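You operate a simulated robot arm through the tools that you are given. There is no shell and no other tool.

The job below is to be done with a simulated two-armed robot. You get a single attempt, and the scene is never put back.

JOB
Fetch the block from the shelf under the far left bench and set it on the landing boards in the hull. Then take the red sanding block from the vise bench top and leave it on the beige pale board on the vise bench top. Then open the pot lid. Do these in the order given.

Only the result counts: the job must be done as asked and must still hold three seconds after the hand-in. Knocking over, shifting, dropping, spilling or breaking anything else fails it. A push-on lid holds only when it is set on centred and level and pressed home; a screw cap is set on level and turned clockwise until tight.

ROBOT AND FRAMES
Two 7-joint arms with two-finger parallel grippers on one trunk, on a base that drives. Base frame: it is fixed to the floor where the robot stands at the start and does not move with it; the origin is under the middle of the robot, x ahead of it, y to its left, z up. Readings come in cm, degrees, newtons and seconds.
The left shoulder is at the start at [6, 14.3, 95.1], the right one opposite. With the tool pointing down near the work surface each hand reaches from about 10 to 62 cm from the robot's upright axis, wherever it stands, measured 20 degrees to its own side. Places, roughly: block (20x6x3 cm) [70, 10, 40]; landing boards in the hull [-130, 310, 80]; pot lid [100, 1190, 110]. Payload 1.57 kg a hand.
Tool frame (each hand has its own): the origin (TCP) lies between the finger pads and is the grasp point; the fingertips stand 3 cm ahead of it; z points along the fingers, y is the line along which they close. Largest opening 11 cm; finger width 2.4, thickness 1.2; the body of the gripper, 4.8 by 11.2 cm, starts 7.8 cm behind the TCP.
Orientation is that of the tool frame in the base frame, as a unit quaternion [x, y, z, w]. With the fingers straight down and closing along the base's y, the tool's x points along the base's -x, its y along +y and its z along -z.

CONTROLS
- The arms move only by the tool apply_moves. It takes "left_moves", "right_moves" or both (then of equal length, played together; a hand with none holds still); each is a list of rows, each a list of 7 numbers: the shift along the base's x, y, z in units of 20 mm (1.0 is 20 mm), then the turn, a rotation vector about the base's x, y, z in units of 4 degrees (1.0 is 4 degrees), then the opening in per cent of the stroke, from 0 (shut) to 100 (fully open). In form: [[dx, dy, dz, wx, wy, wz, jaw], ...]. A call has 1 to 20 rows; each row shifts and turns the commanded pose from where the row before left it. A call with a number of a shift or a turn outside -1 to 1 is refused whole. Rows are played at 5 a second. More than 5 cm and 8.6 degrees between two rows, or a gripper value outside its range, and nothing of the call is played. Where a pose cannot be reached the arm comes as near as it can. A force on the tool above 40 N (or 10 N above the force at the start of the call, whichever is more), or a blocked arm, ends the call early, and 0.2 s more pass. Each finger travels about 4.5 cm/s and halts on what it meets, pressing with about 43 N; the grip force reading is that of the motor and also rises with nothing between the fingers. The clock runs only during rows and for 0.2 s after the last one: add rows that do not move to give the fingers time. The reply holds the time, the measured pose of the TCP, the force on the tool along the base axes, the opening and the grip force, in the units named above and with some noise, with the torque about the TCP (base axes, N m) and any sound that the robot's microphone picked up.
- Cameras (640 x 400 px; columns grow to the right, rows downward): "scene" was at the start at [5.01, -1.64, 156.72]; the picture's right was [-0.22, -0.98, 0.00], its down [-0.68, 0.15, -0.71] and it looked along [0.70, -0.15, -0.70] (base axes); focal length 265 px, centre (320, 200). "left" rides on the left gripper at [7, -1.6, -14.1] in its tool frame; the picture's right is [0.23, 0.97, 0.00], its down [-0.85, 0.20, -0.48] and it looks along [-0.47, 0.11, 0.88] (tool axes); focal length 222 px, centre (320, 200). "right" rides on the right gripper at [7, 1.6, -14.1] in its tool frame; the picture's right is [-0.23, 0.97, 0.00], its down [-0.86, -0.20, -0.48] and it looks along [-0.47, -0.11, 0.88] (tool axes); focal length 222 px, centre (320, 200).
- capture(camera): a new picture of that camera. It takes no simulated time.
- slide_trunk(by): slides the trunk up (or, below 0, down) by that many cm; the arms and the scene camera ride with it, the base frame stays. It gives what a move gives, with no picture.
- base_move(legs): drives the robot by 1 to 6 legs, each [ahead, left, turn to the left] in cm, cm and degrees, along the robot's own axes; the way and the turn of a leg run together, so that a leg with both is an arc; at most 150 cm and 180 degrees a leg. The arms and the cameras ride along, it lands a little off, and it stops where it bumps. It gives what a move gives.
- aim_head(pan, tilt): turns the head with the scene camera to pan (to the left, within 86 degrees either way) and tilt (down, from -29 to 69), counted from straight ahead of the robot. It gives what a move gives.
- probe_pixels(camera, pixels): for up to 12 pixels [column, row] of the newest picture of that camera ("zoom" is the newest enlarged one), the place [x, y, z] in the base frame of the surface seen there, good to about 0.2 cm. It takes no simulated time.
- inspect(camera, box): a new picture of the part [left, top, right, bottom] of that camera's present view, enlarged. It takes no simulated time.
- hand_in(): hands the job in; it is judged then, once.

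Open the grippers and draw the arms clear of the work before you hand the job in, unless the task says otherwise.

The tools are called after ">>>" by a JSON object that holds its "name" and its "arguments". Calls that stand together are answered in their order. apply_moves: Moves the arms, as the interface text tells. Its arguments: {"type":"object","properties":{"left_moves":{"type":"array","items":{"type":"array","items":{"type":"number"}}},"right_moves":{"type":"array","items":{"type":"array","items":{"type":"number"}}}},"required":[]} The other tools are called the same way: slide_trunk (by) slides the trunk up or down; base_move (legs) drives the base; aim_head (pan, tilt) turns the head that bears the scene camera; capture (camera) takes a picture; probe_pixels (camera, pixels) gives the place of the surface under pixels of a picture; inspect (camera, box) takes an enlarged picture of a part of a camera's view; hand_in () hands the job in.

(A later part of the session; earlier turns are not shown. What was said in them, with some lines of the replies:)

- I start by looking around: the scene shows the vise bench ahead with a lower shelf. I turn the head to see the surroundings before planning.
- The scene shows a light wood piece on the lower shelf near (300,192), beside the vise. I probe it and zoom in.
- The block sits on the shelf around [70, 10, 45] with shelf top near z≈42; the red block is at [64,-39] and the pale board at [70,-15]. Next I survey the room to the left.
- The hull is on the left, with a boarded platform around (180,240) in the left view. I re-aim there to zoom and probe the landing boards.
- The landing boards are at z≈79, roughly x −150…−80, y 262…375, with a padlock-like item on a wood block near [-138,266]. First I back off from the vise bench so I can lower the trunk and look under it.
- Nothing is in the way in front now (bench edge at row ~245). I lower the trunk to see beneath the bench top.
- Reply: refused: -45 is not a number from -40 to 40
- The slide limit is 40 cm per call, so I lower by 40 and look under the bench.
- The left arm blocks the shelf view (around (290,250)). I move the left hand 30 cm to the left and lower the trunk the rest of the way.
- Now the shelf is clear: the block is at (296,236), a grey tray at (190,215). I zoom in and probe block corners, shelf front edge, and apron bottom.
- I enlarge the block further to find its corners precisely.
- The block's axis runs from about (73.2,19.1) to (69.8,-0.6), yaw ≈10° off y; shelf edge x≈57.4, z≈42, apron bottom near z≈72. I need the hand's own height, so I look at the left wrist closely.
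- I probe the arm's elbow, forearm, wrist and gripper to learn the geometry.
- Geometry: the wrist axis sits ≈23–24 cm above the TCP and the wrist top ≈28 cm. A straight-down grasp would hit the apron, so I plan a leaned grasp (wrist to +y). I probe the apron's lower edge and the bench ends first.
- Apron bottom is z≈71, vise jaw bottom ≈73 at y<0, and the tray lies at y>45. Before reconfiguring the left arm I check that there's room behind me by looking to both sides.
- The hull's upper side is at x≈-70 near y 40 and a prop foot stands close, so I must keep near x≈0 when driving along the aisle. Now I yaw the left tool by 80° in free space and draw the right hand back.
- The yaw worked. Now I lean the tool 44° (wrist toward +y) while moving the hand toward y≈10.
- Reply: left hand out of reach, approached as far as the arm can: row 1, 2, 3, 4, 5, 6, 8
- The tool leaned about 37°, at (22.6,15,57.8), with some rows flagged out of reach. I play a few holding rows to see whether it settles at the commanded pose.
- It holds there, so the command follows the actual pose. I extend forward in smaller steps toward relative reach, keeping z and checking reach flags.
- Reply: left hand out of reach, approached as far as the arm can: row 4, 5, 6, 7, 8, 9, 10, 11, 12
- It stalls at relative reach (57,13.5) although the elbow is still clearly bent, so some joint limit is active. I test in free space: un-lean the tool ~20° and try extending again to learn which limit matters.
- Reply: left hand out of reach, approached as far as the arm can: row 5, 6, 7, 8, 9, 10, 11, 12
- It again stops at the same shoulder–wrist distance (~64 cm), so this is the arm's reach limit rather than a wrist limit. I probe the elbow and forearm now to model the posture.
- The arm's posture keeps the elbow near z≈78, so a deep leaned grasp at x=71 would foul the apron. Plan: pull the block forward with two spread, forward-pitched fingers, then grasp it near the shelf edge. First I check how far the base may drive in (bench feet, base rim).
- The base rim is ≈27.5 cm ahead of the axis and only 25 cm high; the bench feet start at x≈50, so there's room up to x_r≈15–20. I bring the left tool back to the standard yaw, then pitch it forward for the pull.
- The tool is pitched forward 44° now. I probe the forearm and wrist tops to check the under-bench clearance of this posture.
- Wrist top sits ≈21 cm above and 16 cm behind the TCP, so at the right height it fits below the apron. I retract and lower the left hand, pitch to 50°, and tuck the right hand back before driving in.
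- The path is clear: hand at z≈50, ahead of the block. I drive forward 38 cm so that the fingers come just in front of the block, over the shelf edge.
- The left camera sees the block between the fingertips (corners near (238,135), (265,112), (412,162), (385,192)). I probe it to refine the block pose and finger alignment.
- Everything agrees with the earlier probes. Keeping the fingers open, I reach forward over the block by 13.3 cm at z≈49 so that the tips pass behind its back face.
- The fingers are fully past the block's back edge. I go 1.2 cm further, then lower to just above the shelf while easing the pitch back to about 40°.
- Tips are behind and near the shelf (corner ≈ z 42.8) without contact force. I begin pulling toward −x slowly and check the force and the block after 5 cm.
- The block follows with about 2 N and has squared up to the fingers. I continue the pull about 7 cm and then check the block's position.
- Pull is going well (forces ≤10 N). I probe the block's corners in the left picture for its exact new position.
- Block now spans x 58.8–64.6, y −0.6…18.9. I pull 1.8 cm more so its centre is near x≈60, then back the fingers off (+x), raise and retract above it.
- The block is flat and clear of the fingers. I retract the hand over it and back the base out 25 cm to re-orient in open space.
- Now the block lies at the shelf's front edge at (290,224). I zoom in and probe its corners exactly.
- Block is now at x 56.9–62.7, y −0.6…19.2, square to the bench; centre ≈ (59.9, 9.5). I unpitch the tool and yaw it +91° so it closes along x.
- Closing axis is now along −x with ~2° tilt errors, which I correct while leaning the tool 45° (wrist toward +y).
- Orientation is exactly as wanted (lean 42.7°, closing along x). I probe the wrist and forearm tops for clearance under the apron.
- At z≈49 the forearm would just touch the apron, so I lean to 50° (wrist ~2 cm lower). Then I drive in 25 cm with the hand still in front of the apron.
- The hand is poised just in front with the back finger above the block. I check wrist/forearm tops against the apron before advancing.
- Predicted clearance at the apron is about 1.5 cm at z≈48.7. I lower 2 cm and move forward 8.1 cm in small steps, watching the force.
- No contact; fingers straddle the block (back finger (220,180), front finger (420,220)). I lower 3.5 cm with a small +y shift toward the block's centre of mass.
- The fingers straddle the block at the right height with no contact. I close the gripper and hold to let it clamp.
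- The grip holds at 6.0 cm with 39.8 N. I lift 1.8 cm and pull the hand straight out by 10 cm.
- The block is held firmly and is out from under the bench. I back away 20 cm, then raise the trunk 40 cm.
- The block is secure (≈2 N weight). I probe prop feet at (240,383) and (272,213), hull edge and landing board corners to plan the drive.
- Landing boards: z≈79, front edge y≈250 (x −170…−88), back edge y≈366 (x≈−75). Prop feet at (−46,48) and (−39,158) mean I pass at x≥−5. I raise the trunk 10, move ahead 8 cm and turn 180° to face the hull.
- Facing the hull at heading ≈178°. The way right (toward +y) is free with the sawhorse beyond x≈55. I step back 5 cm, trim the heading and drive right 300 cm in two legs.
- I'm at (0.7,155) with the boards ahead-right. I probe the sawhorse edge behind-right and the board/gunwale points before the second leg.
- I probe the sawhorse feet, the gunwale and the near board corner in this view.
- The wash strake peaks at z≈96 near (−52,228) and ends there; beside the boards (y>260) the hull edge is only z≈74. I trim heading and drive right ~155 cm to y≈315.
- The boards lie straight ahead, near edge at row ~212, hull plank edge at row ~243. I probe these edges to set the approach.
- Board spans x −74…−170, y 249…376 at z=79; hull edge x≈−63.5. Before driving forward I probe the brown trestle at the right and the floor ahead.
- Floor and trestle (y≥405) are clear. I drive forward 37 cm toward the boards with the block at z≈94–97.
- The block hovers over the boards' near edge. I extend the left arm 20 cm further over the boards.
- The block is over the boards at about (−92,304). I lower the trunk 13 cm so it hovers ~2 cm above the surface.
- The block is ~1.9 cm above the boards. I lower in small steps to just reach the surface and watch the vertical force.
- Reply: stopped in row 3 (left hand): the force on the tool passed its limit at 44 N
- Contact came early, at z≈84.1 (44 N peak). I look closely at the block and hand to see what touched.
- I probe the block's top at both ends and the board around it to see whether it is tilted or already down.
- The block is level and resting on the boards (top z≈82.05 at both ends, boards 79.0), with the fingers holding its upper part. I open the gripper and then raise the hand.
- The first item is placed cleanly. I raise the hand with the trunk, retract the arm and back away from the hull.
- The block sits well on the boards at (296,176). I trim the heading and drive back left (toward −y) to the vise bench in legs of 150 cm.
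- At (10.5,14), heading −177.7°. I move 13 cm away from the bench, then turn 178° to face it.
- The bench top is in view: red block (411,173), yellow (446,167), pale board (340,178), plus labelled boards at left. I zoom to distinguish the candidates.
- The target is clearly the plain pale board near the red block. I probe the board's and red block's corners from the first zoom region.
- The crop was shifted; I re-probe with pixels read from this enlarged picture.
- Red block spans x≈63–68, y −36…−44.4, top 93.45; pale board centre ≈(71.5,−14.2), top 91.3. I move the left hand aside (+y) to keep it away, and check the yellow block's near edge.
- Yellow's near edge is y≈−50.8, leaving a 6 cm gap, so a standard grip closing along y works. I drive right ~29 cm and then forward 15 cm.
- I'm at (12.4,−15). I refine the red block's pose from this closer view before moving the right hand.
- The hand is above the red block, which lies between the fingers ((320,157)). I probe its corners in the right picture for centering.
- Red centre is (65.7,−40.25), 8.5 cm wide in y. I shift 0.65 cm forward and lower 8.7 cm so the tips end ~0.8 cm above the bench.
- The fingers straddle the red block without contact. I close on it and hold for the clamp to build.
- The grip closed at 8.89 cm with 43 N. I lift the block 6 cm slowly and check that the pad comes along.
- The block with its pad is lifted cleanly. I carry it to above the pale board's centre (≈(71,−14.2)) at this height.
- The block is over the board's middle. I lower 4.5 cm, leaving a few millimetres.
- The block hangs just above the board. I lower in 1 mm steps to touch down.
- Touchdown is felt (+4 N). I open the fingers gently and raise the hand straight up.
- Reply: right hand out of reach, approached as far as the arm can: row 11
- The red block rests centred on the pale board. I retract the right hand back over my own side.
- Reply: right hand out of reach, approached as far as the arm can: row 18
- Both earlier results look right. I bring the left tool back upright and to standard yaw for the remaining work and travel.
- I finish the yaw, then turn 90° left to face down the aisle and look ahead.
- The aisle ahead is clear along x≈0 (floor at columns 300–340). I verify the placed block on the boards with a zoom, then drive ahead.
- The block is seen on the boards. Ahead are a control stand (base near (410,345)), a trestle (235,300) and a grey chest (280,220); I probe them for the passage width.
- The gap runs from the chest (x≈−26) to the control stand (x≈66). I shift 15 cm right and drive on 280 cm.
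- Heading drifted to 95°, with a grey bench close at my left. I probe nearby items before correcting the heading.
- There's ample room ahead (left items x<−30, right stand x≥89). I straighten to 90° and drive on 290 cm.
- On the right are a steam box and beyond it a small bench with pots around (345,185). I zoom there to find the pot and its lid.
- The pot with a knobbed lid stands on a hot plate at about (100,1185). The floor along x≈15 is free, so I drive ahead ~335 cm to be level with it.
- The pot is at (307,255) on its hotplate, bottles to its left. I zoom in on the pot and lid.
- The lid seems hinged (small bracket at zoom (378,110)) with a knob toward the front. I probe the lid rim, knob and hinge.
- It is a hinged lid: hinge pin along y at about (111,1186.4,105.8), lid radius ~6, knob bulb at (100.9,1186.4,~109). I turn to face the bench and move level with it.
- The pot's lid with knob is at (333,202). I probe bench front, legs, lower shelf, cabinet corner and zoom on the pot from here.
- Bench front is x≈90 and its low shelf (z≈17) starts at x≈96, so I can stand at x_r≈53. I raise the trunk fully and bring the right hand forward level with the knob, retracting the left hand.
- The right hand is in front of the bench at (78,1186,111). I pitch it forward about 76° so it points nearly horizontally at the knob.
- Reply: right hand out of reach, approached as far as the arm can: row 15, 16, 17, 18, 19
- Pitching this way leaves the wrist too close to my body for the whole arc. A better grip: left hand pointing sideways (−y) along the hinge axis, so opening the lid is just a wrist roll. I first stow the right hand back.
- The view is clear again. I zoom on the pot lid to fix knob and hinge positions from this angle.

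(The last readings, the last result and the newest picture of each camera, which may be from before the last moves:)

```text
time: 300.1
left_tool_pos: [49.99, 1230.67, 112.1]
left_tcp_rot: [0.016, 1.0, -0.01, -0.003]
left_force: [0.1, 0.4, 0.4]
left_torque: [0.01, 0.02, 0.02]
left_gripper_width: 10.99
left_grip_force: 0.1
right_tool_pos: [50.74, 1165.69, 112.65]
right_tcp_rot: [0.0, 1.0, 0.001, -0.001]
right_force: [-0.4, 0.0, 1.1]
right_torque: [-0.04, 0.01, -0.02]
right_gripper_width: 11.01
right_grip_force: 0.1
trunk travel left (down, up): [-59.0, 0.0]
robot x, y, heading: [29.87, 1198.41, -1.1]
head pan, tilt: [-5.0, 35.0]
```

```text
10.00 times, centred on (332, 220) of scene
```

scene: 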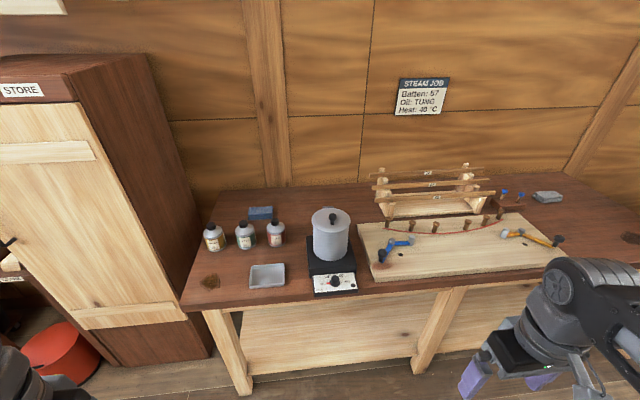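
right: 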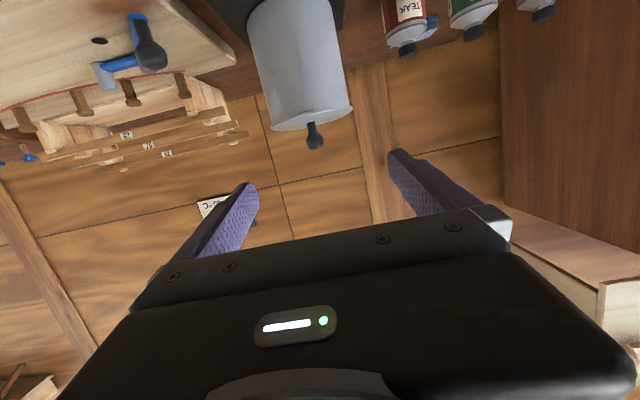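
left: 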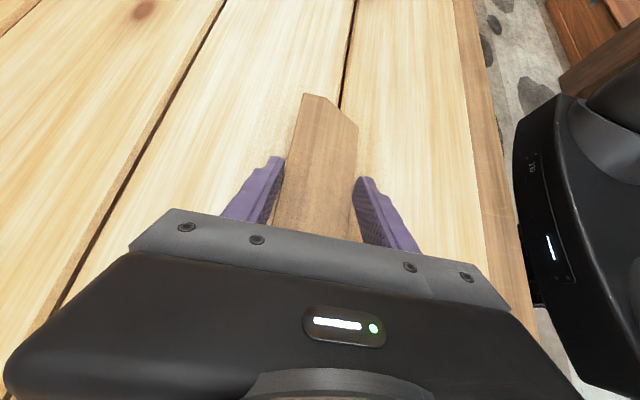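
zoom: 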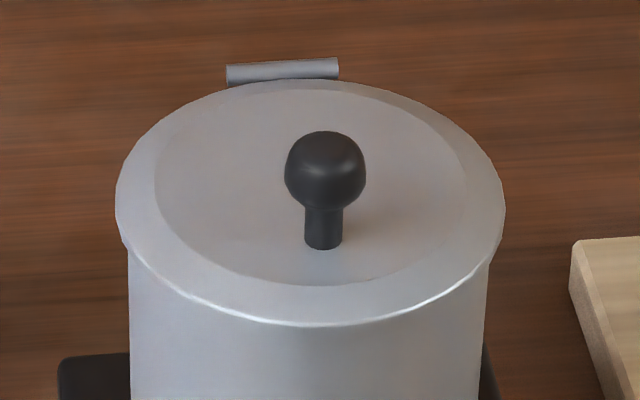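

>>> {"name": "probe_pixels", "arguments": {"camera": "zoom", "pixels": [[282, 70], [235, 74], [332, 66], [325, 140], [325, 175], [325, 200], [322, 235], [290, 175], [362, 175], [125, 205], [497, 200], [310, 318]]}}

```text
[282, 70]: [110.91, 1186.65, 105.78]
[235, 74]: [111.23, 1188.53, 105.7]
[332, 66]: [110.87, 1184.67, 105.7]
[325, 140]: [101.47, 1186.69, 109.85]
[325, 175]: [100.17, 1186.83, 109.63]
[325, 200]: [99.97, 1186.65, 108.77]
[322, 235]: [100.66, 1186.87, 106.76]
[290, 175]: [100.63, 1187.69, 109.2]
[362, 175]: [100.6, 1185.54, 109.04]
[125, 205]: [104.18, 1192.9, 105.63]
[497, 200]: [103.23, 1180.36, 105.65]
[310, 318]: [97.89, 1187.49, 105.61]
```

Knob bulb centre ≈(101.2,1186.7,109.0), hinge axis ≈(111.1, z 105.6). I move the left hand forward and yaw it −88° (closing along x).

>>> {"name": "apply_moves", "arguments": {"left_moves": [[1, -0.7, 0, 0, 0, 0, 100], [1, -0.7, 0, 0, 0, 0, 100], [1, -0.7, 0, 0, 0, 0, 100], [1, -0.7, 0, 0, 0, 0, 100], [1, -0.7, 0, 0, 0, 0, 100], [1, -0.7, 0, 0, 0, 0, 100], [1, -0.7, 0, 0, 0, 0, 100], [1, -0.7, 0, 0, 0, 0, 100], [1, -0.7, 0, 0, 0, 0, 100], [1, -0.7, 0, 0, 0, 0, 100]]}}

>>> {"name": "apply_moves", "arguments": {"left_moves": [[0, 0, 0, 0, 0, -1, 100], [0, 0, 0, 0, 0, -1, 100], [0, 0, 0, 0, 0, -1, 100], [0, 0, 0, 0, 0, -1, 100], [0, 0, 0, 0, 0, -1, 100], [0, 0, 0, 0, 0, -1, 100], [0, 0, 0, 0, 0, -1, 100], [0, 0, 0, 0, 0, -1, 100], [0, 0, 0, 0, 0, -1, 100], [0, 0, 0, 0, 0, -1, 100], [0, 0, 0, 0, 0, -1, 100], [0, 0, 0, 0, 0, -1, 100], [0, 0, 0, 0, 0, -1, 100], [0, 0, 0, 0, 0, -1, 100], [0, 0, 0, 0, 0, -1, 100], [0, 0, 0, 0, 0, -1, 100], [0, 0, 0, 0, 0, -1, 100], [0, 0, 0, 0, 0, -1, 100], [0, 0, 0, 0, 0, -1, 100], [0, 0, 0, 0, 0, -1, 100]]}}

```text
time: 302.3
left_tool_pos: [70.21, 1216.49, 111.74]
left_tcp_rot: [0.015, 1.0, -0.01, -0.003]
left_force: [0.5, 0.0, 1.0]
left_torque: [0.0, 0.02, 0.04]
left_gripper_width: 11.0
left_grip_force: 0.1
right_tool_pos: [50.84, 1165.67, 112.63]
right_tcp_rot: [0.0, 1.0, 0.002, 0.0]
right_force: [0.1, -0.5, 0.8]
right_torque: [-0.01, 0.03, 0.0]
right_gripper_width: 10.99
right_grip_force: 0.1
trunk travel left (down, up): [-59.0, 0.0]
robot x, y, heading: [30.0, 1198.67, -1.1]
head pan, tilt: [-5.0, 35.0]
```

```text
time: 306.5
left_tool_pos: [69.92, 1216.45, 112.14]
left_tcp_rot: [0.655, 0.756, -0.005, -0.009]
left_force: [-0.6, 0.6, 0.3]
left_torque: [0.0, -0.04, 0.03]
left_gripper_width: 11.0
left_grip_force: 0.2
right_tool_pos: [50.84, 1165.64, 112.71]
right_tcp_rot: [0.0, 1.0, 0.001, -0.001]
right_force: [-0.1, -0.5, -0.7]
right_torque: [-0.05, 0.01, 0.01]
right_gripper_width: 11.02
right_grip_force: 0.1
trunk travel left (down, up): [-59.0, 0.0]
robot x, y, heading: [30.07, 1198.79, -1.4]
head pan, tilt: [-5.0, 35.0]
```

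Yaw is −82°; I finish it and lean the hand by 72° toward pointing −y, shifting the TCP with it.

>>> {"name": "apply_moves", "arguments": {"left_moves": [[0, 0, 0, 0, 0, -1, 100], [0, 0, 0, 0, 0, -1, 100], [0, -0.4, 0, -1, 0, 0, 100], [0, -0.4, 0, -1, 0, 0, 100], [0, -0.4, 0, -1, 0, 0, 100], [0, -0.4, 0, -1, 0, 0, 100], [0, -0.4, 0, -1, 0, 0, 100], [0, -0.4, 0, -1, 0, 0, 100], [0, -0.4, 0, -1, 0, 0, 100], [0, -0.4, 0, -1, 0, 0, 100], [0, -0.4, 0, -1, 0, 0, 100], [0, -0.4, 0, -1, 0, 0, 100], [0, -0.4, 0, -1, 0, 0, 100], [0, -0.4, 0, -1, 0, 0, 100], [0, -0.4, 0, -1, 0, 0, 100], [0, -0.4, 0, -1, 0, 0, 100], [0, -0.4, 0, -1, 0, 0, 100], [0, -0.4, 0, -1, 0, 0, 100], [0, -0.4, 0, -1, 0, 0, 100], [0, -0.4, 0, -1, 0, 0, 100]]}}

>>> {"name": "capture", "arguments": {"camera": "scene"}}

```text
time: 310.7
left_tool_pos: [70.27, 1202.11, 112.05]
left_tcp_rot: [0.576, 0.57, -0.421, 0.407]
left_force: [0.4, -0.6, -0.4]
left_torque: [0.0, -0.01, -0.01]
left_gripper_width: 11.01
left_grip_force: 0.0
right_tool_pos: [50.84, 1165.55, 112.75]
right_tcp_rot: [-0.001, 1.0, 0.001, -0.001]
right_force: [0.6, 1.1, 0.7]
right_torque: [-0.01, -0.05, 0.0]
right_gripper_width: 11.03
right_grip_force: 0.1
trunk travel left (down, up): [-59.0, 0.0]
robot x, y, heading: [30.13, 1198.81, -1.2]
head pan, tilt: [-5.0, 35.0]
```

```text
taken
```

scene: 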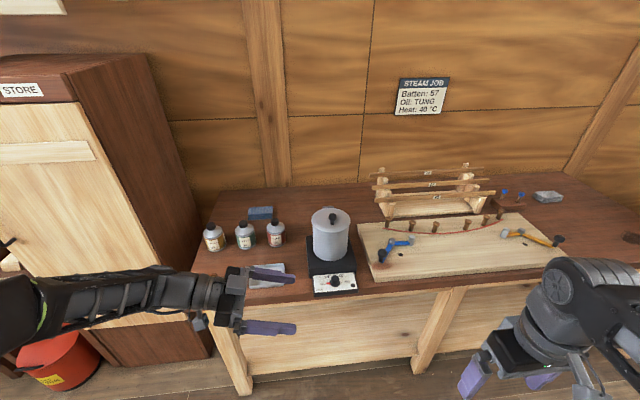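

The hand points mostly toward −y now with closing along x. I complete the lean to 90° and drive the base forward 19 cm.

>>> {"name": "apply_moves", "arguments": {"left_moves": [[0, 0, 0, -0.9, 0, 0.25, 100], [0, 0, 0, -0.9, 0, 0, 100], [0, 0, 0, -0.9, 0, 0, 100], [0, 0, 0, -0.9, 0, 0, 100], [0, 0, 0, -0.9, 0, 0, 100], [0, 0, 0, 0, 0, 0, 100]]}}

>>> {"name": "base_move", "arguments": {"legs": [[0, 0, 1.2], [19, 0, 0]]}}

>>> {"name": "capture", "arguments": {"camera": "scene"}}

```text
time: 312.1
left_tool_pos: [69.99, 1202.07, 112.12]
left_tcp_rot: [0.499, 0.503, -0.501, 0.496]
left_force: [-0.8, -0.1, 0.0]
left_torque: [0.01, -0.01, 0.01]
left_gripper_width: 10.99
left_grip_force: 0.0
right_tool_pos: [50.75, 1165.69, 112.68]
right_tcp_rot: [0.0, 1.0, 0.001, 0.0]
right_force: [-0.5, 0.1, 0.2]
right_torque: [0.0, 0.02, 0.0]
right_gripper_width: 11.01
right_grip_force: 0.0
trunk travel left (down, up): [-59.0, 0.0]
robot x, y, heading: [30.03, 1198.62, -1.2]
head pan, tilt: [-5.0, 35.0]
```

```text
time: 314.0
left_tool_pos: [89.24, 1203.12, 111.91]
left_tcp_rot: [0.493, 0.51, -0.495, 0.502]
left_force: [1.0, 0.1, 0.0]
left_torque: [-0.01, 0.05, -0.01]
left_gripper_width: 11.04
left_grip_force: 0.1
right_tool_pos: [70.88, 1166.26, 112.64]
right_tcp_rot: [-0.013, 1.0, 0.002, -0.001]
right_force: [0.0, -0.5, -0.2]
right_torque: [0.02, 0.03, 0.0]
right_gripper_width: 11.02
right_grip_force: 0.1
trunk travel left (down, up): [-59.0, 0.0]
robot x, y, heading: [49.01, 1198.19, 0.5]
head pan, tilt: [-5.0, 35.0]
```

```text
taken
```

scene: 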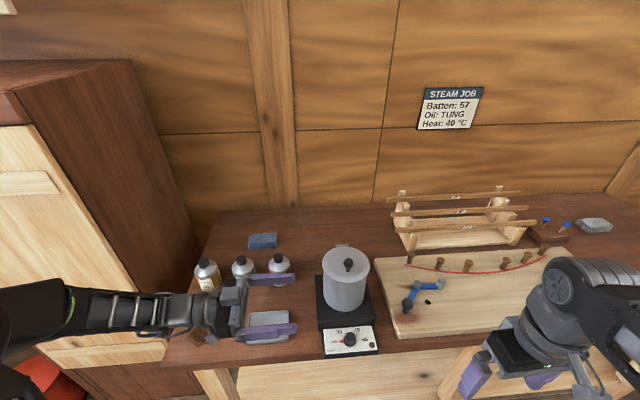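

I'm at (49,1198); the hand is at (89,1203,112) beside the pot. I re-probe the knob from this nearer view before closing in.

>>> {"name": "inspect", "arguments": {"camera": "scene", "box": [312, 235, 382, 280]}}

>>> {"name": "probe_pixels", "arguments": {"camera": "scene", "pixels": [[348, 262], [348, 266], [345, 264], [352, 264], [343, 245], [324, 262], [369, 262], [278, 256]]}}

```text
8.89 times, centred on (347, 258) of scene
```

zoom: 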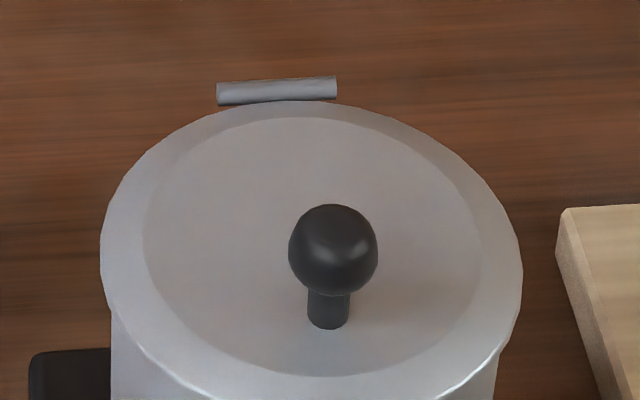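

```text
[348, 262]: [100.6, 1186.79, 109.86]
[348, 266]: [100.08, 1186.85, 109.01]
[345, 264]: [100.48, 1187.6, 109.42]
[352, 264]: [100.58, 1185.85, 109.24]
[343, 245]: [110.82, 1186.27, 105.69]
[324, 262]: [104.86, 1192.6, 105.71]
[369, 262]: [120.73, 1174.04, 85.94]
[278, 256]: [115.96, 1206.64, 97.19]
```

Bulb centre is ≈(101.3,1186.8,109.1); bottle caps top out at z≈97. I move the hand to x=101.3, z≈109.1 while staying clear at y≈1203.

>>> {"name": "apply_moves", "arguments": {"left_moves": [[0.75, 0, -0.17, 0, 0, 0, 100], [0.75, 0, -0.17, 0, 0, 0, 100], [0.75, 0, -0.17, 0, 0, 0, 100], [0.75, 0, -0.17, 0, 0, 0, 100], [0.75, 0, -0.17, 0, 0, 0, 100], [0.75, 0, -0.17, 0, 0, 0, 100], [0.75, 0, -0.17, 0, 0, 0, 100], [0.75, 0, -0.17, 0, 0, 0, 100], [0, 0, 0, 0, 0, 0, 100]]}}

>>> {"name": "capture", "arguments": {"camera": "left"}}

>>> {"name": "capture", "arguments": {"camera": "scene"}}

```text
time: 316.0
left_tool_pos: [100.9, 1203.07, 109.41]
left_tcp_rot: [0.493, 0.51, -0.495, 0.501]
left_force: [0.3, 0.1, 0.4]
left_torque: [0.0, 0.06, 0.05]
left_gripper_width: 10.98
left_grip_force: 0.1
right_tool_pos: [70.76, 1166.14, 112.68]
right_tcp_rot: [-0.011, 1.0, 0.001, -0.001]
right_force: [0.5, -0.2, 0.6]
right_torque: [0.04, 0.0, -0.02]
right_gripper_width: 10.98
right_grip_force: 0.0
trunk travel left (down, up): [-59.0, 0.0]
robot x, y, heading: [49.05, 1198.7, 0.1]
head pan, tilt: [-5.0, 35.0]
```

```text
taken
```

left: 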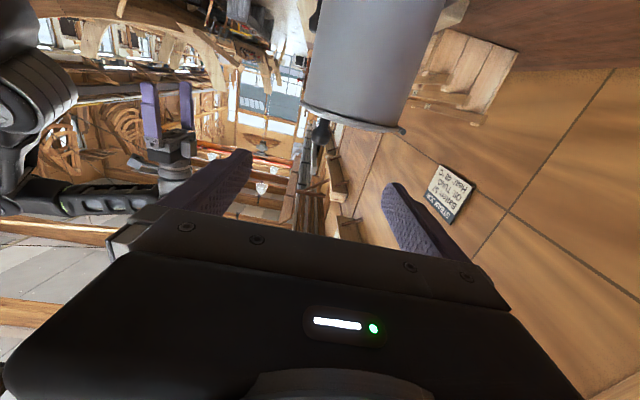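

```text
taken
```

scene: 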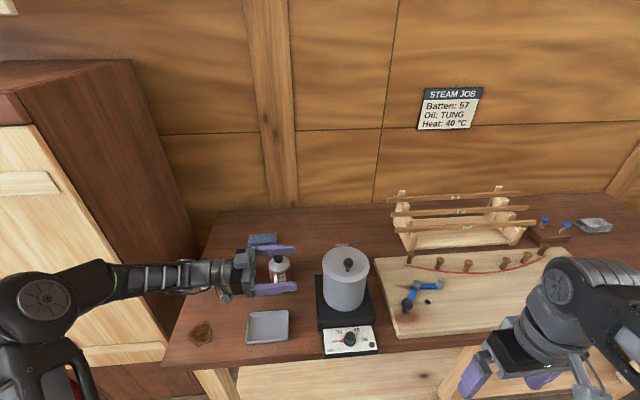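

The left camera shows the knob (322,130) centred between the fingers. I slide the hand −y by 16.2 cm so that the fingers straddle the knob.

>>> {"name": "apply_moves", "arguments": {"left_moves": [[0.1, -0.6, -0.07, 0, 0, 0, 100], [0.1, -0.7, -0.07, 0, 0, 0, 100], [0, -0.7, 0, 0, 0, 0, 100], [0, -0.7, 0, 0, 0, 0, 100], [0, -0.7, 0, 0, 0, 0, 100], [0, -0.7, 0, 0, 0, 0, 100], [0, -0.7, 0, 0, 0, 0, 100], [0, -0.7, 0, 0, 0, 0, 100], [0, -0.7, 0, 0, 0, 0, 100], [0, -0.7, 0, 0, 0, 0, 100], [0, -0.7, 0, 0, 0, 0, 100], [0, -0.5, 0, 0, 0, 0, 100], [0, 0, 0, 0, 0, 0, 100]]}}

>>> {"name": "capture", "arguments": {"camera": "left"}}

>>> {"name": "inspect", "arguments": {"camera": "scene", "box": [240, 220, 400, 320]}}

```text
time: 318.8
left_tool_pos: [101.33, 1186.78, 108.85]
left_tcp_rot: [0.493, 0.51, -0.495, 0.501]
left_force: [0.4, 0.4, 0.0]
left_torque: [0.0, 0.05, -0.02]
left_gripper_width: 10.99
left_grip_force: 0.0
right_tool_pos: [70.77, 1166.32, 112.73]
right_tcp_rot: [-0.012, 1.0, 0.002, -0.001]
right_force: [1.2, -0.1, 0.5]
right_torque: [0.0, -0.03, -0.01]
right_gripper_width: 10.98
right_grip_force: 0.0
trunk travel left (down, up): [-59.0, 0.0]
robot x, y, heading: [49.09, 1198.27, 0.0]
head pan, tilt: [-5.0, 35.0]
```

```text
taken
```

left: 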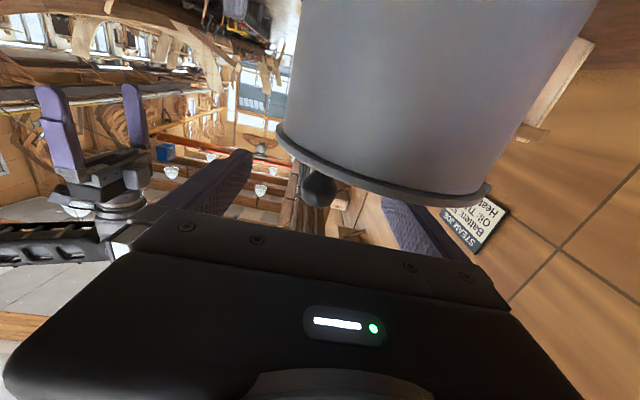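

```text
4.00 times, centred on (320, 270) of scene
```

zoom: 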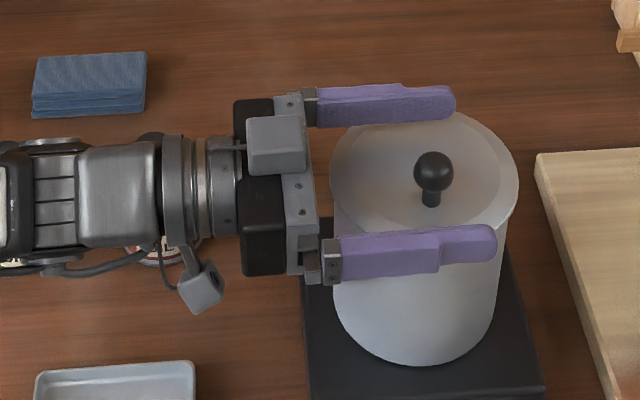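

The knob lies midway between the fingers at the right height. I close the gripper on the bulb.

>>> {"name": "apply_moves", "arguments": {"left_moves": [[0, 0, 0, 0, 0, 0, 75], [0, 0, 0, 0, 0, 0, 55], [0, 0, 0, 0, 0, 0, 40], [0, 0, 0, 0, 0, 0, 28], [0, 0, 0, 0, 0, 0, 15], [0, 0, 0, 0, 0, 0, 0], [0, 0, 0, 0, 0, 0, 0], [0, 0, 0, 0, 0, 0, 0]]}}

>>> {"name": "inspect", "arguments": {"camera": "scene", "box": [240, 220, 400, 320]}}

```text
time: 320.6
left_tool_pos: [101.28, 1186.75, 108.95]
left_tcp_rot: [0.493, 0.509, -0.495, 0.502]
left_force: [-5.3, 0.9, 0.6]
left_torque: [0.01, 0.12, 0.0]
left_gripper_width: 2.69
left_grip_force: 37.6
right_tool_pos: [70.75, 1166.25, 112.71]
right_tcp_rot: [-0.012, 1.0, 0.001, 0.001]
right_force: [0.5, 0.0, 0.5]
right_torque: [-0.02, 0.01, 0.04]
right_gripper_width: 11.0
right_grip_force: 0.1
trunk travel left (down, up): [-59.0, 0.0]
robot x, y, heading: [49.09, 1198.72, -0.1]
head pan, tilt: [-5.0, 35.0]
```

```text
4.00 times, centred on (320, 270) of scene
```

zoom: 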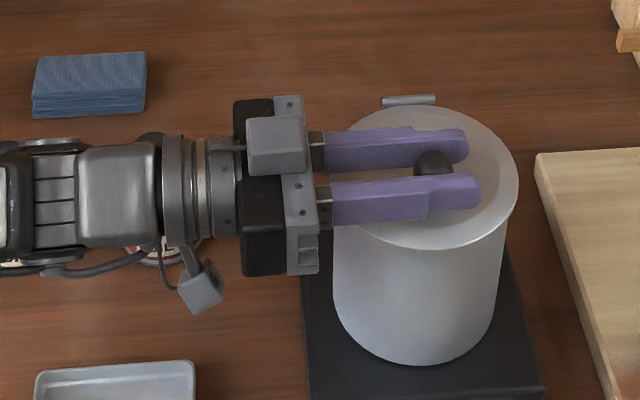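

The knob is clamped (2.69 cm, 38 N). I start opening: a 16° arc about the hinge with matching wrist roll, then check forces.

>>> {"name": "apply_moves", "arguments": {"left_moves": [[0.129, 0, 0.3385, 0, 1, 0, 0], [0.152, 0, 0.3285, 0, 1, 0, 0], [0.1745, 0, 0.317, 0, 1, 0, 0], [0.1965, 0, 0.304, 0, 1, 0, 0], [0, 0, 0, 0, 0, 0, 0]]}}

>>> {"name": "inspect", "arguments": {"camera": "scene", "box": [240, 200, 400, 320]}}

```text
time: 321.8
left_tool_pos: [102.66, 1186.81, 111.67]
left_tcp_rot: [0.42, 0.574, -0.559, 0.426]
left_force: [0.3, -4.6, -0.3]
left_torque: [0.08, -0.07, 0.05]
left_gripper_width: 2.69
left_grip_force: 37.4
right_tool_pos: [70.81, 1166.15, 112.74]
right_tcp_rot: [-0.013, 1.0, 0.002, 0.0]
right_force: [-0.7, -0.2, -0.3]
right_torque: [0.01, -0.02, -0.05]
right_gripper_width: 11.0
right_grip_force: 0.3
trunk travel left (down, up): [-59.0, 0.0]
robot x, y, heading: [49.16, 1198.7, 0.3]
head pan, tilt: [-5.0, 35.0]
```

```text
3.33 times, centred on (320, 260) of scene
```

zoom: 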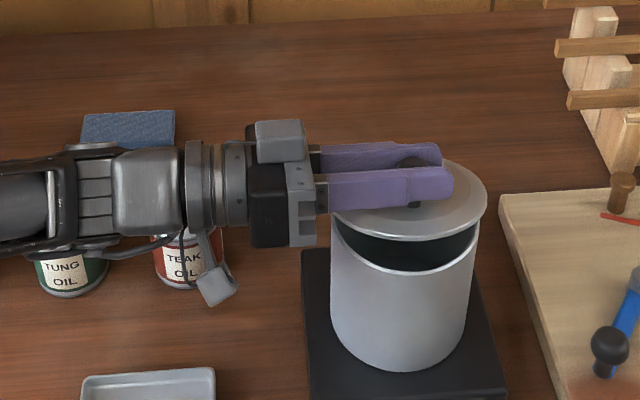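

The lid lifts smoothly with tiny forces, the pot staying put. I continue the arc from 16° to 56°.

>>> {"name": "apply_moves", "arguments": {"left_moves": [[0.217, 0, 0.29, 0, 1, 0, 0], [0.237, 0, 0.274, 0, 1, 0, 0], [0.255, 0, 0.257, 0, 1, 0, 0], [0.273, 0, 0.238, 0, 1, 0, 0], [0.289, 0, 0.219, 0, 1, 0, 0], [0.303, 0, 0.198, 0, 1, 0, 0], [0.316, 0, 0.176, 0, 1, 0, 0], [0.328, 0, 0.154, 0, 1, 0, 0], [0.338, 0, 0.131, 0, 1, 0, 0], [0.346, 0, 0.107, 0, 1, 0, 0], [0, 0, 0, 0, 0, 0, 0]]}}

>>> {"name": "inspect", "arguments": {"camera": "scene", "box": [240, 180, 400, 320]}}

```text
time: 324.2
left_tool_pos: [108.6, 1186.85, 115.69]
left_tcp_rot: [0.203, 0.685, -0.67, 0.203]
left_force: [1.4, -4.6, 1.7]
left_torque: [0.01, -0.19, 0.04]
left_gripper_width: 2.72
left_grip_force: 37.9
right_tool_pos: [70.79, 1166.11, 112.7]
right_tcp_rot: [-0.012, 1.0, 0.002, -0.002]
right_force: [-0.7, -0.1, 0.2]
right_torque: [0.0, 0.01, -0.01]
right_gripper_width: 10.99
right_grip_force: 0.0
trunk travel left (down, up): [-59.0, 0.0]
robot x, y, heading: [49.26, 1198.45, 0.3]
head pan, tilt: [-5.0, 35.0]
```

```text
2.86 times, centred on (320, 250) of scene
```

zoom: 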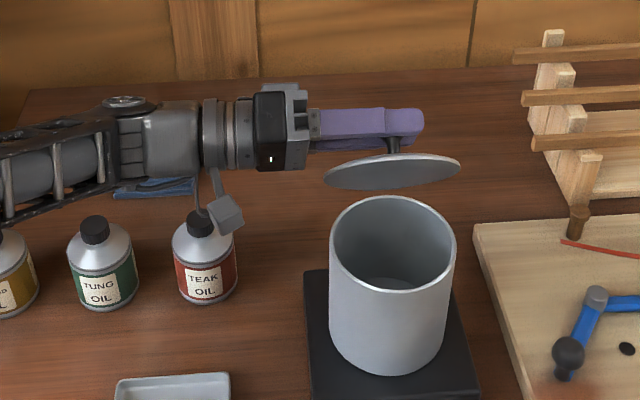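

Lid is at ~56° and the motion is clean. I continue the arc to 88° and check.

>>> {"name": "apply_moves", "arguments": {"left_moves": [[0.353, 0, 0.0825, 0, 1, 0, 0], [0.3575, 0, 0.0577, 0, 1, 0, 0], [0.3607, 0, 0.0326, 0, 1, 0, 0], [0.362, 0, 0.0074, 0, 1, 0, 0], [0.3617, 0, -0.018, 0, 1, 0, 0], [0.3596, 0, -0.0431, 0, 1, 0, 0], [0.3556, 0, -0.068, 0, 1, 0, 0], [0.35, 0, -0.0928, 0, 1, 0, 0], [0, 0, 0, 0, 0, 0, 0]]}}

>>> {"name": "inspect", "arguments": {"camera": "scene", "box": [240, 180, 400, 320]}}

```text
time: 326.2
left_tool_pos: [114.22, 1186.82, 115.68]
left_tcp_rot: [0.011, 0.715, -0.699, 0.007]
left_force: [-2.0, -4.5, 0.6]
left_torque: [0.01, 0.14, -0.27]
left_gripper_width: 2.72
left_grip_force: 38.1
right_tool_pos: [70.81, 1166.2, 112.66]
right_tcp_rot: [-0.013, 1.0, 0.001, -0.001]
right_force: [-0.7, 0.3, -0.2]
right_torque: [0.02, -0.03, -0.04]
right_gripper_width: 11.0
right_grip_force: 0.0
trunk travel left (down, up): [-59.0, 0.0]
robot x, y, heading: [48.96, 1198.93, 0.0]
head pan, tilt: [-5.0, 35.0]
```

```text
2.86 times, centred on (320, 250) of scene
```

zoom: 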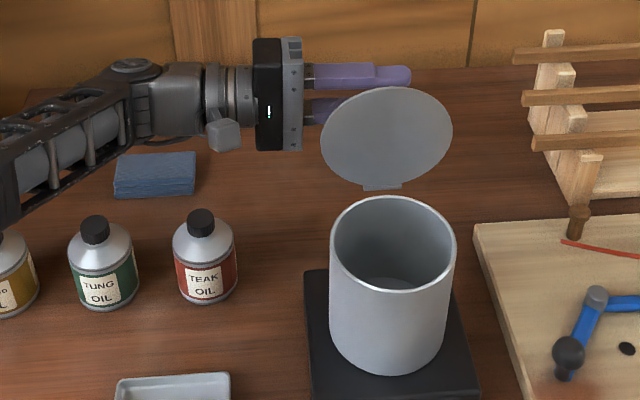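

Lid is vertical (88°). I continue past vertical in small rows, watching for the hinge stop.

>>> {"name": "apply_moves", "arguments": {"left_moves": [[0.3427, 0, -0.1169, 0, 1, 0, 0], [0.3337, 0, -0.1406, 0, 1, 0, 0], [0.3231, 0, -0.1635, 0, 1, 0, 0], [0, 0, 0, 0, 0, 0, 0]]}}

>>> {"name": "inspect", "arguments": {"camera": "scene", "box": [240, 180, 400, 320]}}

```text
time: 327.2
left_tool_pos: [116.25, 1186.85, 114.66]
left_tcp_rot: [-0.062, 0.711, -0.697, -0.068]
left_force: [3.4, -6.9, 4.2]
left_torque: [-0.07, -0.03, -0.18]
left_gripper_width: 2.74
left_grip_force: 38.0
right_tool_pos: [70.72, 1166.11, 112.79]
right_tcp_rot: [-0.012, 1.0, 0.002, 0.0]
right_force: [0.2, -1.5, -0.5]
right_torque: [-0.01, 0.0, -0.02]
right_gripper_width: 10.99
right_grip_force: 0.1
trunk travel left (down, up): [-59.0, 0.0]
robot x, y, heading: [48.79, 1198.36, -0.1]
head pan, tilt: [-5.0, 35.0]
```

```text
2.86 times, centred on (320, 250) of scene
```

zoom: 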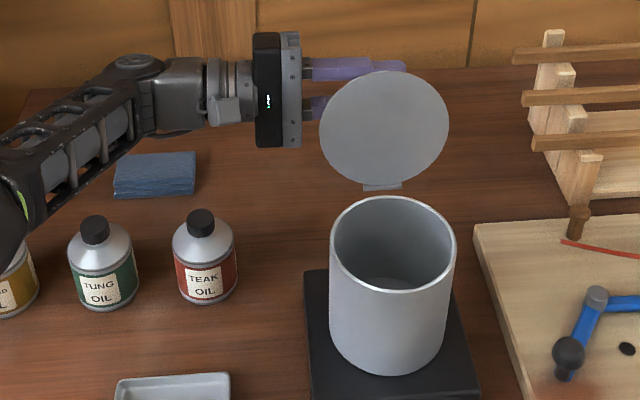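

At ~100° forces remain small. I try two more rows to ~108° to be well past vertical.

>>> {"name": "apply_moves", "arguments": {"left_moves": [[0.311, 0, -0.1856, 0, 1, 0, 0], [0.297, 0, -0.2069, 0, 1, 0, 0], [0, 0, 0, 0, 0, 0, 0]]}}

>>> {"name": "inspect", "arguments": {"camera": "scene", "box": [240, 180, 400, 320]}}

```text
time: 328.0
left_tool_pos: [117.39, 1186.87, 113.93]
left_tcp_rot: [-0.112, 0.705, -0.69, -0.118]
left_force: [5.5, -3.3, 0.6]
left_torque: [0.23, -0.31, 0.55]
left_gripper_width: 2.73
left_grip_force: 37.8
right_tool_pos: [70.79, 1166.22, 112.66]
right_tcp_rot: [-0.012, 1.0, 0.002, -0.002]
right_force: [-0.2, 0.3, 0.8]
right_torque: [-0.03, 0.01, -0.01]
right_gripper_width: 11.01
right_grip_force: 0.1
trunk travel left (down, up): [-59.0, 0.0]
robot x, y, heading: [48.99, 1198.87, -0.1]
head pan, tilt: [-5.0, 35.0]
```

```text
2.86 times, centred on (320, 250) of scene
```

zoom: 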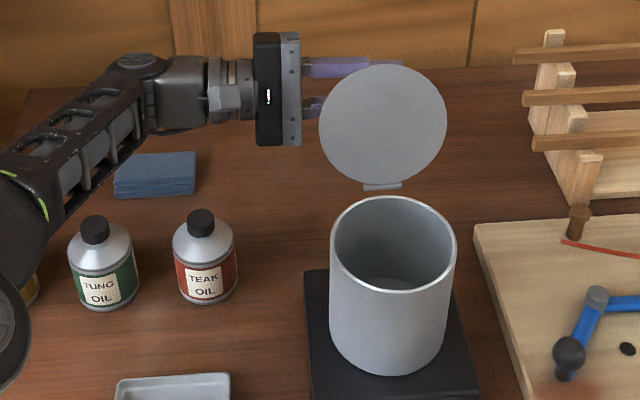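

Forces are up slightly (5.5 N). I try one more row to see whether the hinge stop is near.

>>> {"name": "apply_moves", "arguments": {"left_moves": [[0.282, 0, -0.227, 0, 1, 0, 0], [0, 0, 0, 0, 0, 0, 0]]}}

>>> {"name": "inspect", "arguments": {"camera": "scene", "box": [270, 190, 390, 280]}}

```text
time: 328.6
left_tool_pos: [117.62, 1186.85, 113.84]
left_tcp_rot: [-0.133, 0.699, -0.688, -0.143]
left_force: [-4.6, -3.5, 8.8]
left_torque: [-0.21, -0.01, -0.69]
left_gripper_width: 2.71
left_grip_force: 37.8
right_tool_pos: [70.53, 1166.23, 112.79]
right_tcp_rot: [-0.013, 1.0, 0.002, -0.001]
right_force: [0.7, -0.3, -0.1]
right_torque: [-0.02, -0.02, -0.01]
right_gripper_width: 11.0
right_grip_force: 0.1
trunk travel left (down, up): [-59.0, 0.0]
robot x, y, heading: [49.17, 1198.86, -0.0]
head pan, tilt: [-5.0, 35.0]
```

```text
4.44 times, centred on (330, 235) of scene
```

zoom: 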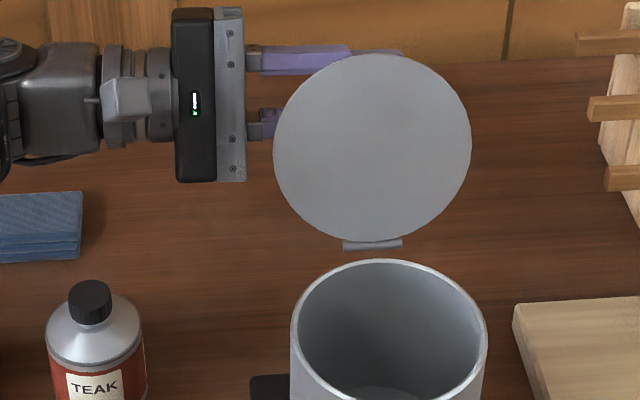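

The hinge stop is felt near 110° (force rises, motion stalls), so the lid is well past vertical. I open the fingers moderately to release the knob.

>>> {"name": "apply_moves", "arguments": {"left_moves": [[0, 0, 0, 0, 0, 0, 30], [0, 0, 0, 0, 0, 0, 40], [0, 0, 0, 0, 0, 0, 50], [0, 0, 0, 0, 0, 0, 60], [0, 0, 0, 0, 0, 0, 60]]}}

>>> {"name": "inspect", "arguments": {"camera": "scene", "box": [270, 190, 390, 280]}}

>>> {"name": "capture", "arguments": {"camera": "left"}}

```text
time: 329.8
left_tool_pos: [117.83, 1186.99, 113.64]
left_tcp_rot: [-0.134, 0.701, -0.686, -0.142]
left_force: [-0.9, 0.3, -0.9]
left_torque: [0.01, 0.01, 0.01]
left_gripper_width: 6.6
left_grip_force: 0.0
right_tool_pos: [70.77, 1166.22, 112.63]
right_tcp_rot: [-0.012, 1.0, 0.002, -0.002]
right_force: [-0.1, -0.1, 0.2]
right_torque: [-0.03, -0.01, 0.01]
right_gripper_width: 11.01
right_grip_force: 0.0
trunk travel left (down, up): [-59.0, 0.0]
robot x, y, heading: [48.82, 1198.81, -0.1]
head pan, tilt: [-5.0, 35.0]
```

```text
4.44 times, centred on (330, 235) of scene
```

zoom: 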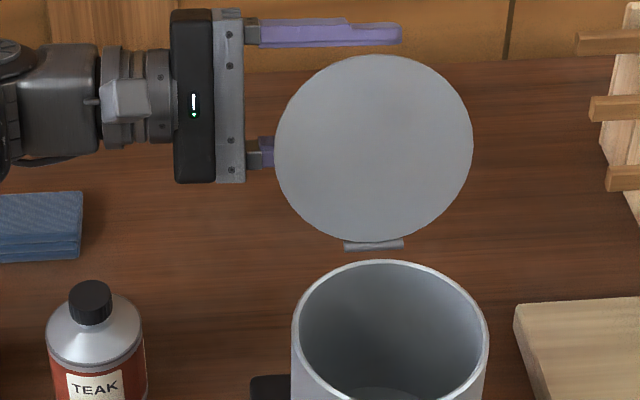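

```text
taken
```

left: 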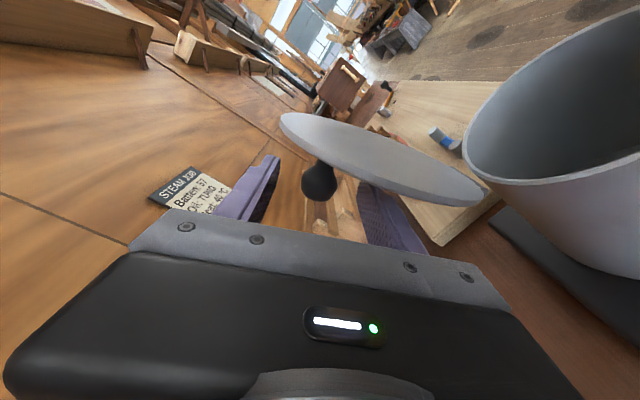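

The lid stays open by itself and the hand carries no load. I withdraw straight along +y away from the knob.

>>> {"name": "apply_moves", "arguments": {"left_moves": [[0, 0.3, 0, 0, 0, 0, 60], [0, 0.5, 0, 0, 0, 0, 60], [0, 0.7, 0, 0, 0, 0, 60], [0, 0.8, 0, 0, 0, 0, 60], [0, 0.8, 0, 0, 0, 0, 60], [0, 0.8, 0, 0, 0, 0, 60], [0, 0.8, 0, 0, 0, 0, 60], [0, 0.8, 0, 0, 0, 0, 60], [0, 0.8, 0, 0, 0, 0, 60]]}}

>>> {"name": "capture", "arguments": {"camera": "scene"}}

```text
time: 331.8
left_tool_pos: [118.03, 1199.65, 113.63]
left_tcp_rot: [-0.135, 0.701, -0.686, -0.141]
left_force: [-0.1, 1.2, 1.1]
left_torque: [0.01, -0.01, -0.01]
left_gripper_width: 6.61
left_grip_force: 0.0
right_tool_pos: [70.75, 1166.22, 112.71]
right_tcp_rot: [-0.012, 1.0, 0.001, -0.001]
right_force: [0.9, -0.1, 0.0]
right_torque: [0.0, 0.01, 0.05]
right_gripper_width: 11.0
right_grip_force: 0.2
trunk travel left (down, up): [-59.0, 0.0]
robot x, y, heading: [48.89, 1198.66, 0.1]
head pan, tilt: [-5.0, 35.0]
```

```text
taken
```

scene: 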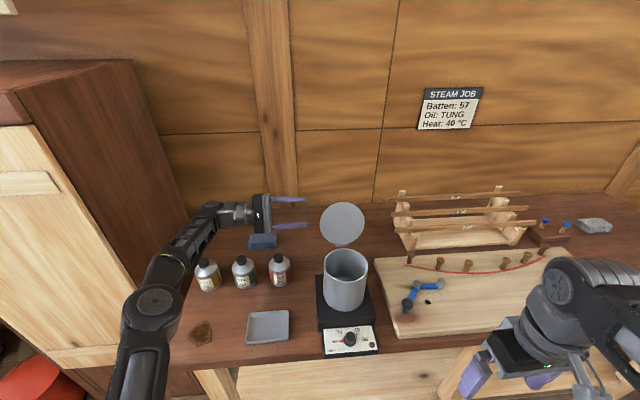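

The lid stands open on its own and the hand is clear (tips y≈1196.6 vs lid edge 1193). I back the base away 40 cm to clear everything.

>>> {"name": "base_move", "arguments": {"legs": [[-40, 0, 0]]}}

>>> {"name": "apply_moves", "arguments": {"left_moves": [[-0.8, 0, 0, 0, 0, 0, 100], [-0.8, 0, 0, 0, 0, 0, 100], [-0.8, 0, 0, 0, 0, 0, 100], [-0.8, 0, 0, 0, 0, 0, 100], [-0.8, 0, 0, 0, 0, 0, 100], [-0.8, 0, 0, 0, 0, 0, 100], [-0.8, 0, 0, 0, 0, 0, 100], [-0.8, 0, 0, 0, 0, 0, 100], [-0.8, 0, 0, 0, 0, 0, 100], [-0.8, 0, 0, 0, 0, 0, 100]]}}

>>> {"name": "aim_head", "arguments": {"pan": -10, "tilt": 25}}

>>> {"name": "capture", "arguments": {"camera": "scene"}}

>>> {"name": "inspect", "arguments": {"camera": "scene", "box": [220, 150, 380, 290]}}

```text
time: 334.3
left_tool_pos: [78.09, 1199.53, 113.57]
left_tcp_rot: [-0.136, 0.7, -0.686, -0.14]
left_force: [0.2, 0.1, -0.5]
left_torque: [0.01, 0.0, 0.03]
left_gripper_width: 6.61
left_grip_force: 0.0
right_tool_pos: [30.85, 1166.06, 112.73]
right_tcp_rot: [-0.013, 1.0, 0.002, -0.001]
right_force: [-0.8, -1.0, 0.9]
right_torque: [0.04, -0.03, 0.01]
right_gripper_width: 11.0
right_grip_force: 0.2
trunk travel left (down, up): [-59.0, 0.0]
robot x, y, heading: [9.24, 1198.69, 0.2]
head pan, tilt: [-5.0, 35.0]
```

```text
time: 336.5
left_tool_pos: [62.15, 1199.47, 113.45]
left_tcp_rot: [-0.135, 0.7, -0.687, -0.14]
left_force: [0.2, 0.3, 0.2]
left_torque: [0.02, 0.0, 0.02]
left_gripper_width: 10.99
left_grip_force: 0.0
right_tool_pos: [30.84, 1166.13, 112.71]
right_tcp_rot: [-0.013, 1.0, 0.002, -0.001]
right_force: [-0.4, -0.7, -0.3]
right_torque: [0.02, 0.02, 0.02]
right_gripper_width: 11.0
right_grip_force: 0.0
trunk travel left (down, up): [-59.0, 0.0]
robot x, y, heading: [9.16, 1198.85, 0.5]
head pan, tilt: [-5.0, 35.0]
```

```text
time: 337.2
left_tool_pos: [62.15, 1199.52, 113.37]
left_tcp_rot: [-0.135, 0.701, -0.686, -0.141]
left_force: [-1.1, -0.4, -0.2]
left_torque: [0.01, -0.03, 0.0]
left_gripper_width: 10.99
left_grip_force: 0.2
right_tool_pos: [30.81, 1166.03, 112.76]
right_tcp_rot: [-0.013, 1.0, 0.002, 0.0]
right_force: [0.3, 0.6, 0.5]
right_torque: [0.03, -0.02, 0.0]
right_gripper_width: 11.02
right_grip_force: 0.0
trunk travel left (down, up): [-59.0, 0.0]
robot x, y, heading: [8.89, 1198.15, 0.3]
head pan, tilt: [-10.0, 25.0]
```

```text
taken
```

scene: 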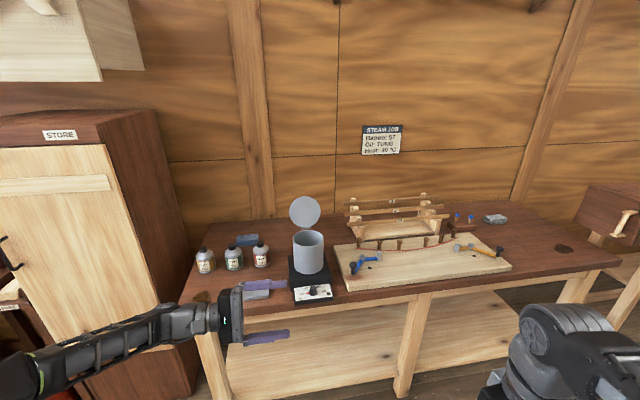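

```text
2.86 times, centred on (300, 220) of scene
```

zoom: 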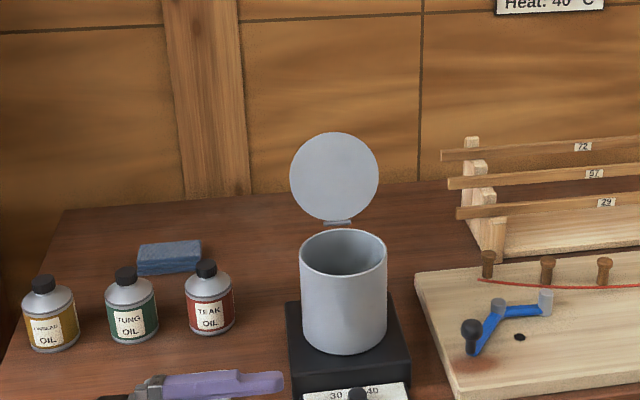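

The pot lid stands open by itself, both grippers are open and clear, the block is on the landing boards and the red block on the pale board. I hand the job in.

>>> {"name": "hand_in", "arguments": {}}

```text
The job is handed in.
```

The job is handed in, with all three parts done in the order you gave:

1. **Block:** it was on the shelf under the vise bench, at the position you gave. It now lies flat on the landing boards in the hull, about 15 cm in from their edge. To reach it I first pulled it to the front of the shelf, because the bench's front rail left no room to grip it further back.
2. **Red sanding block:** it sits near the middle of the beige pale board. Its grey sanding pad came along with it.
3. **Pot lid:** it is a hinged lid. I opened it to its stop at about 110 degrees, and it stayed there after I let go.

I saw nothing else moved or knocked over. The base drifted a few degrees off heading on the long drives, but the forces never suggested it had bumped anything. Both grippers are open and clear of the work. The hand-in gave no verdict, so I don't know how it was judged.
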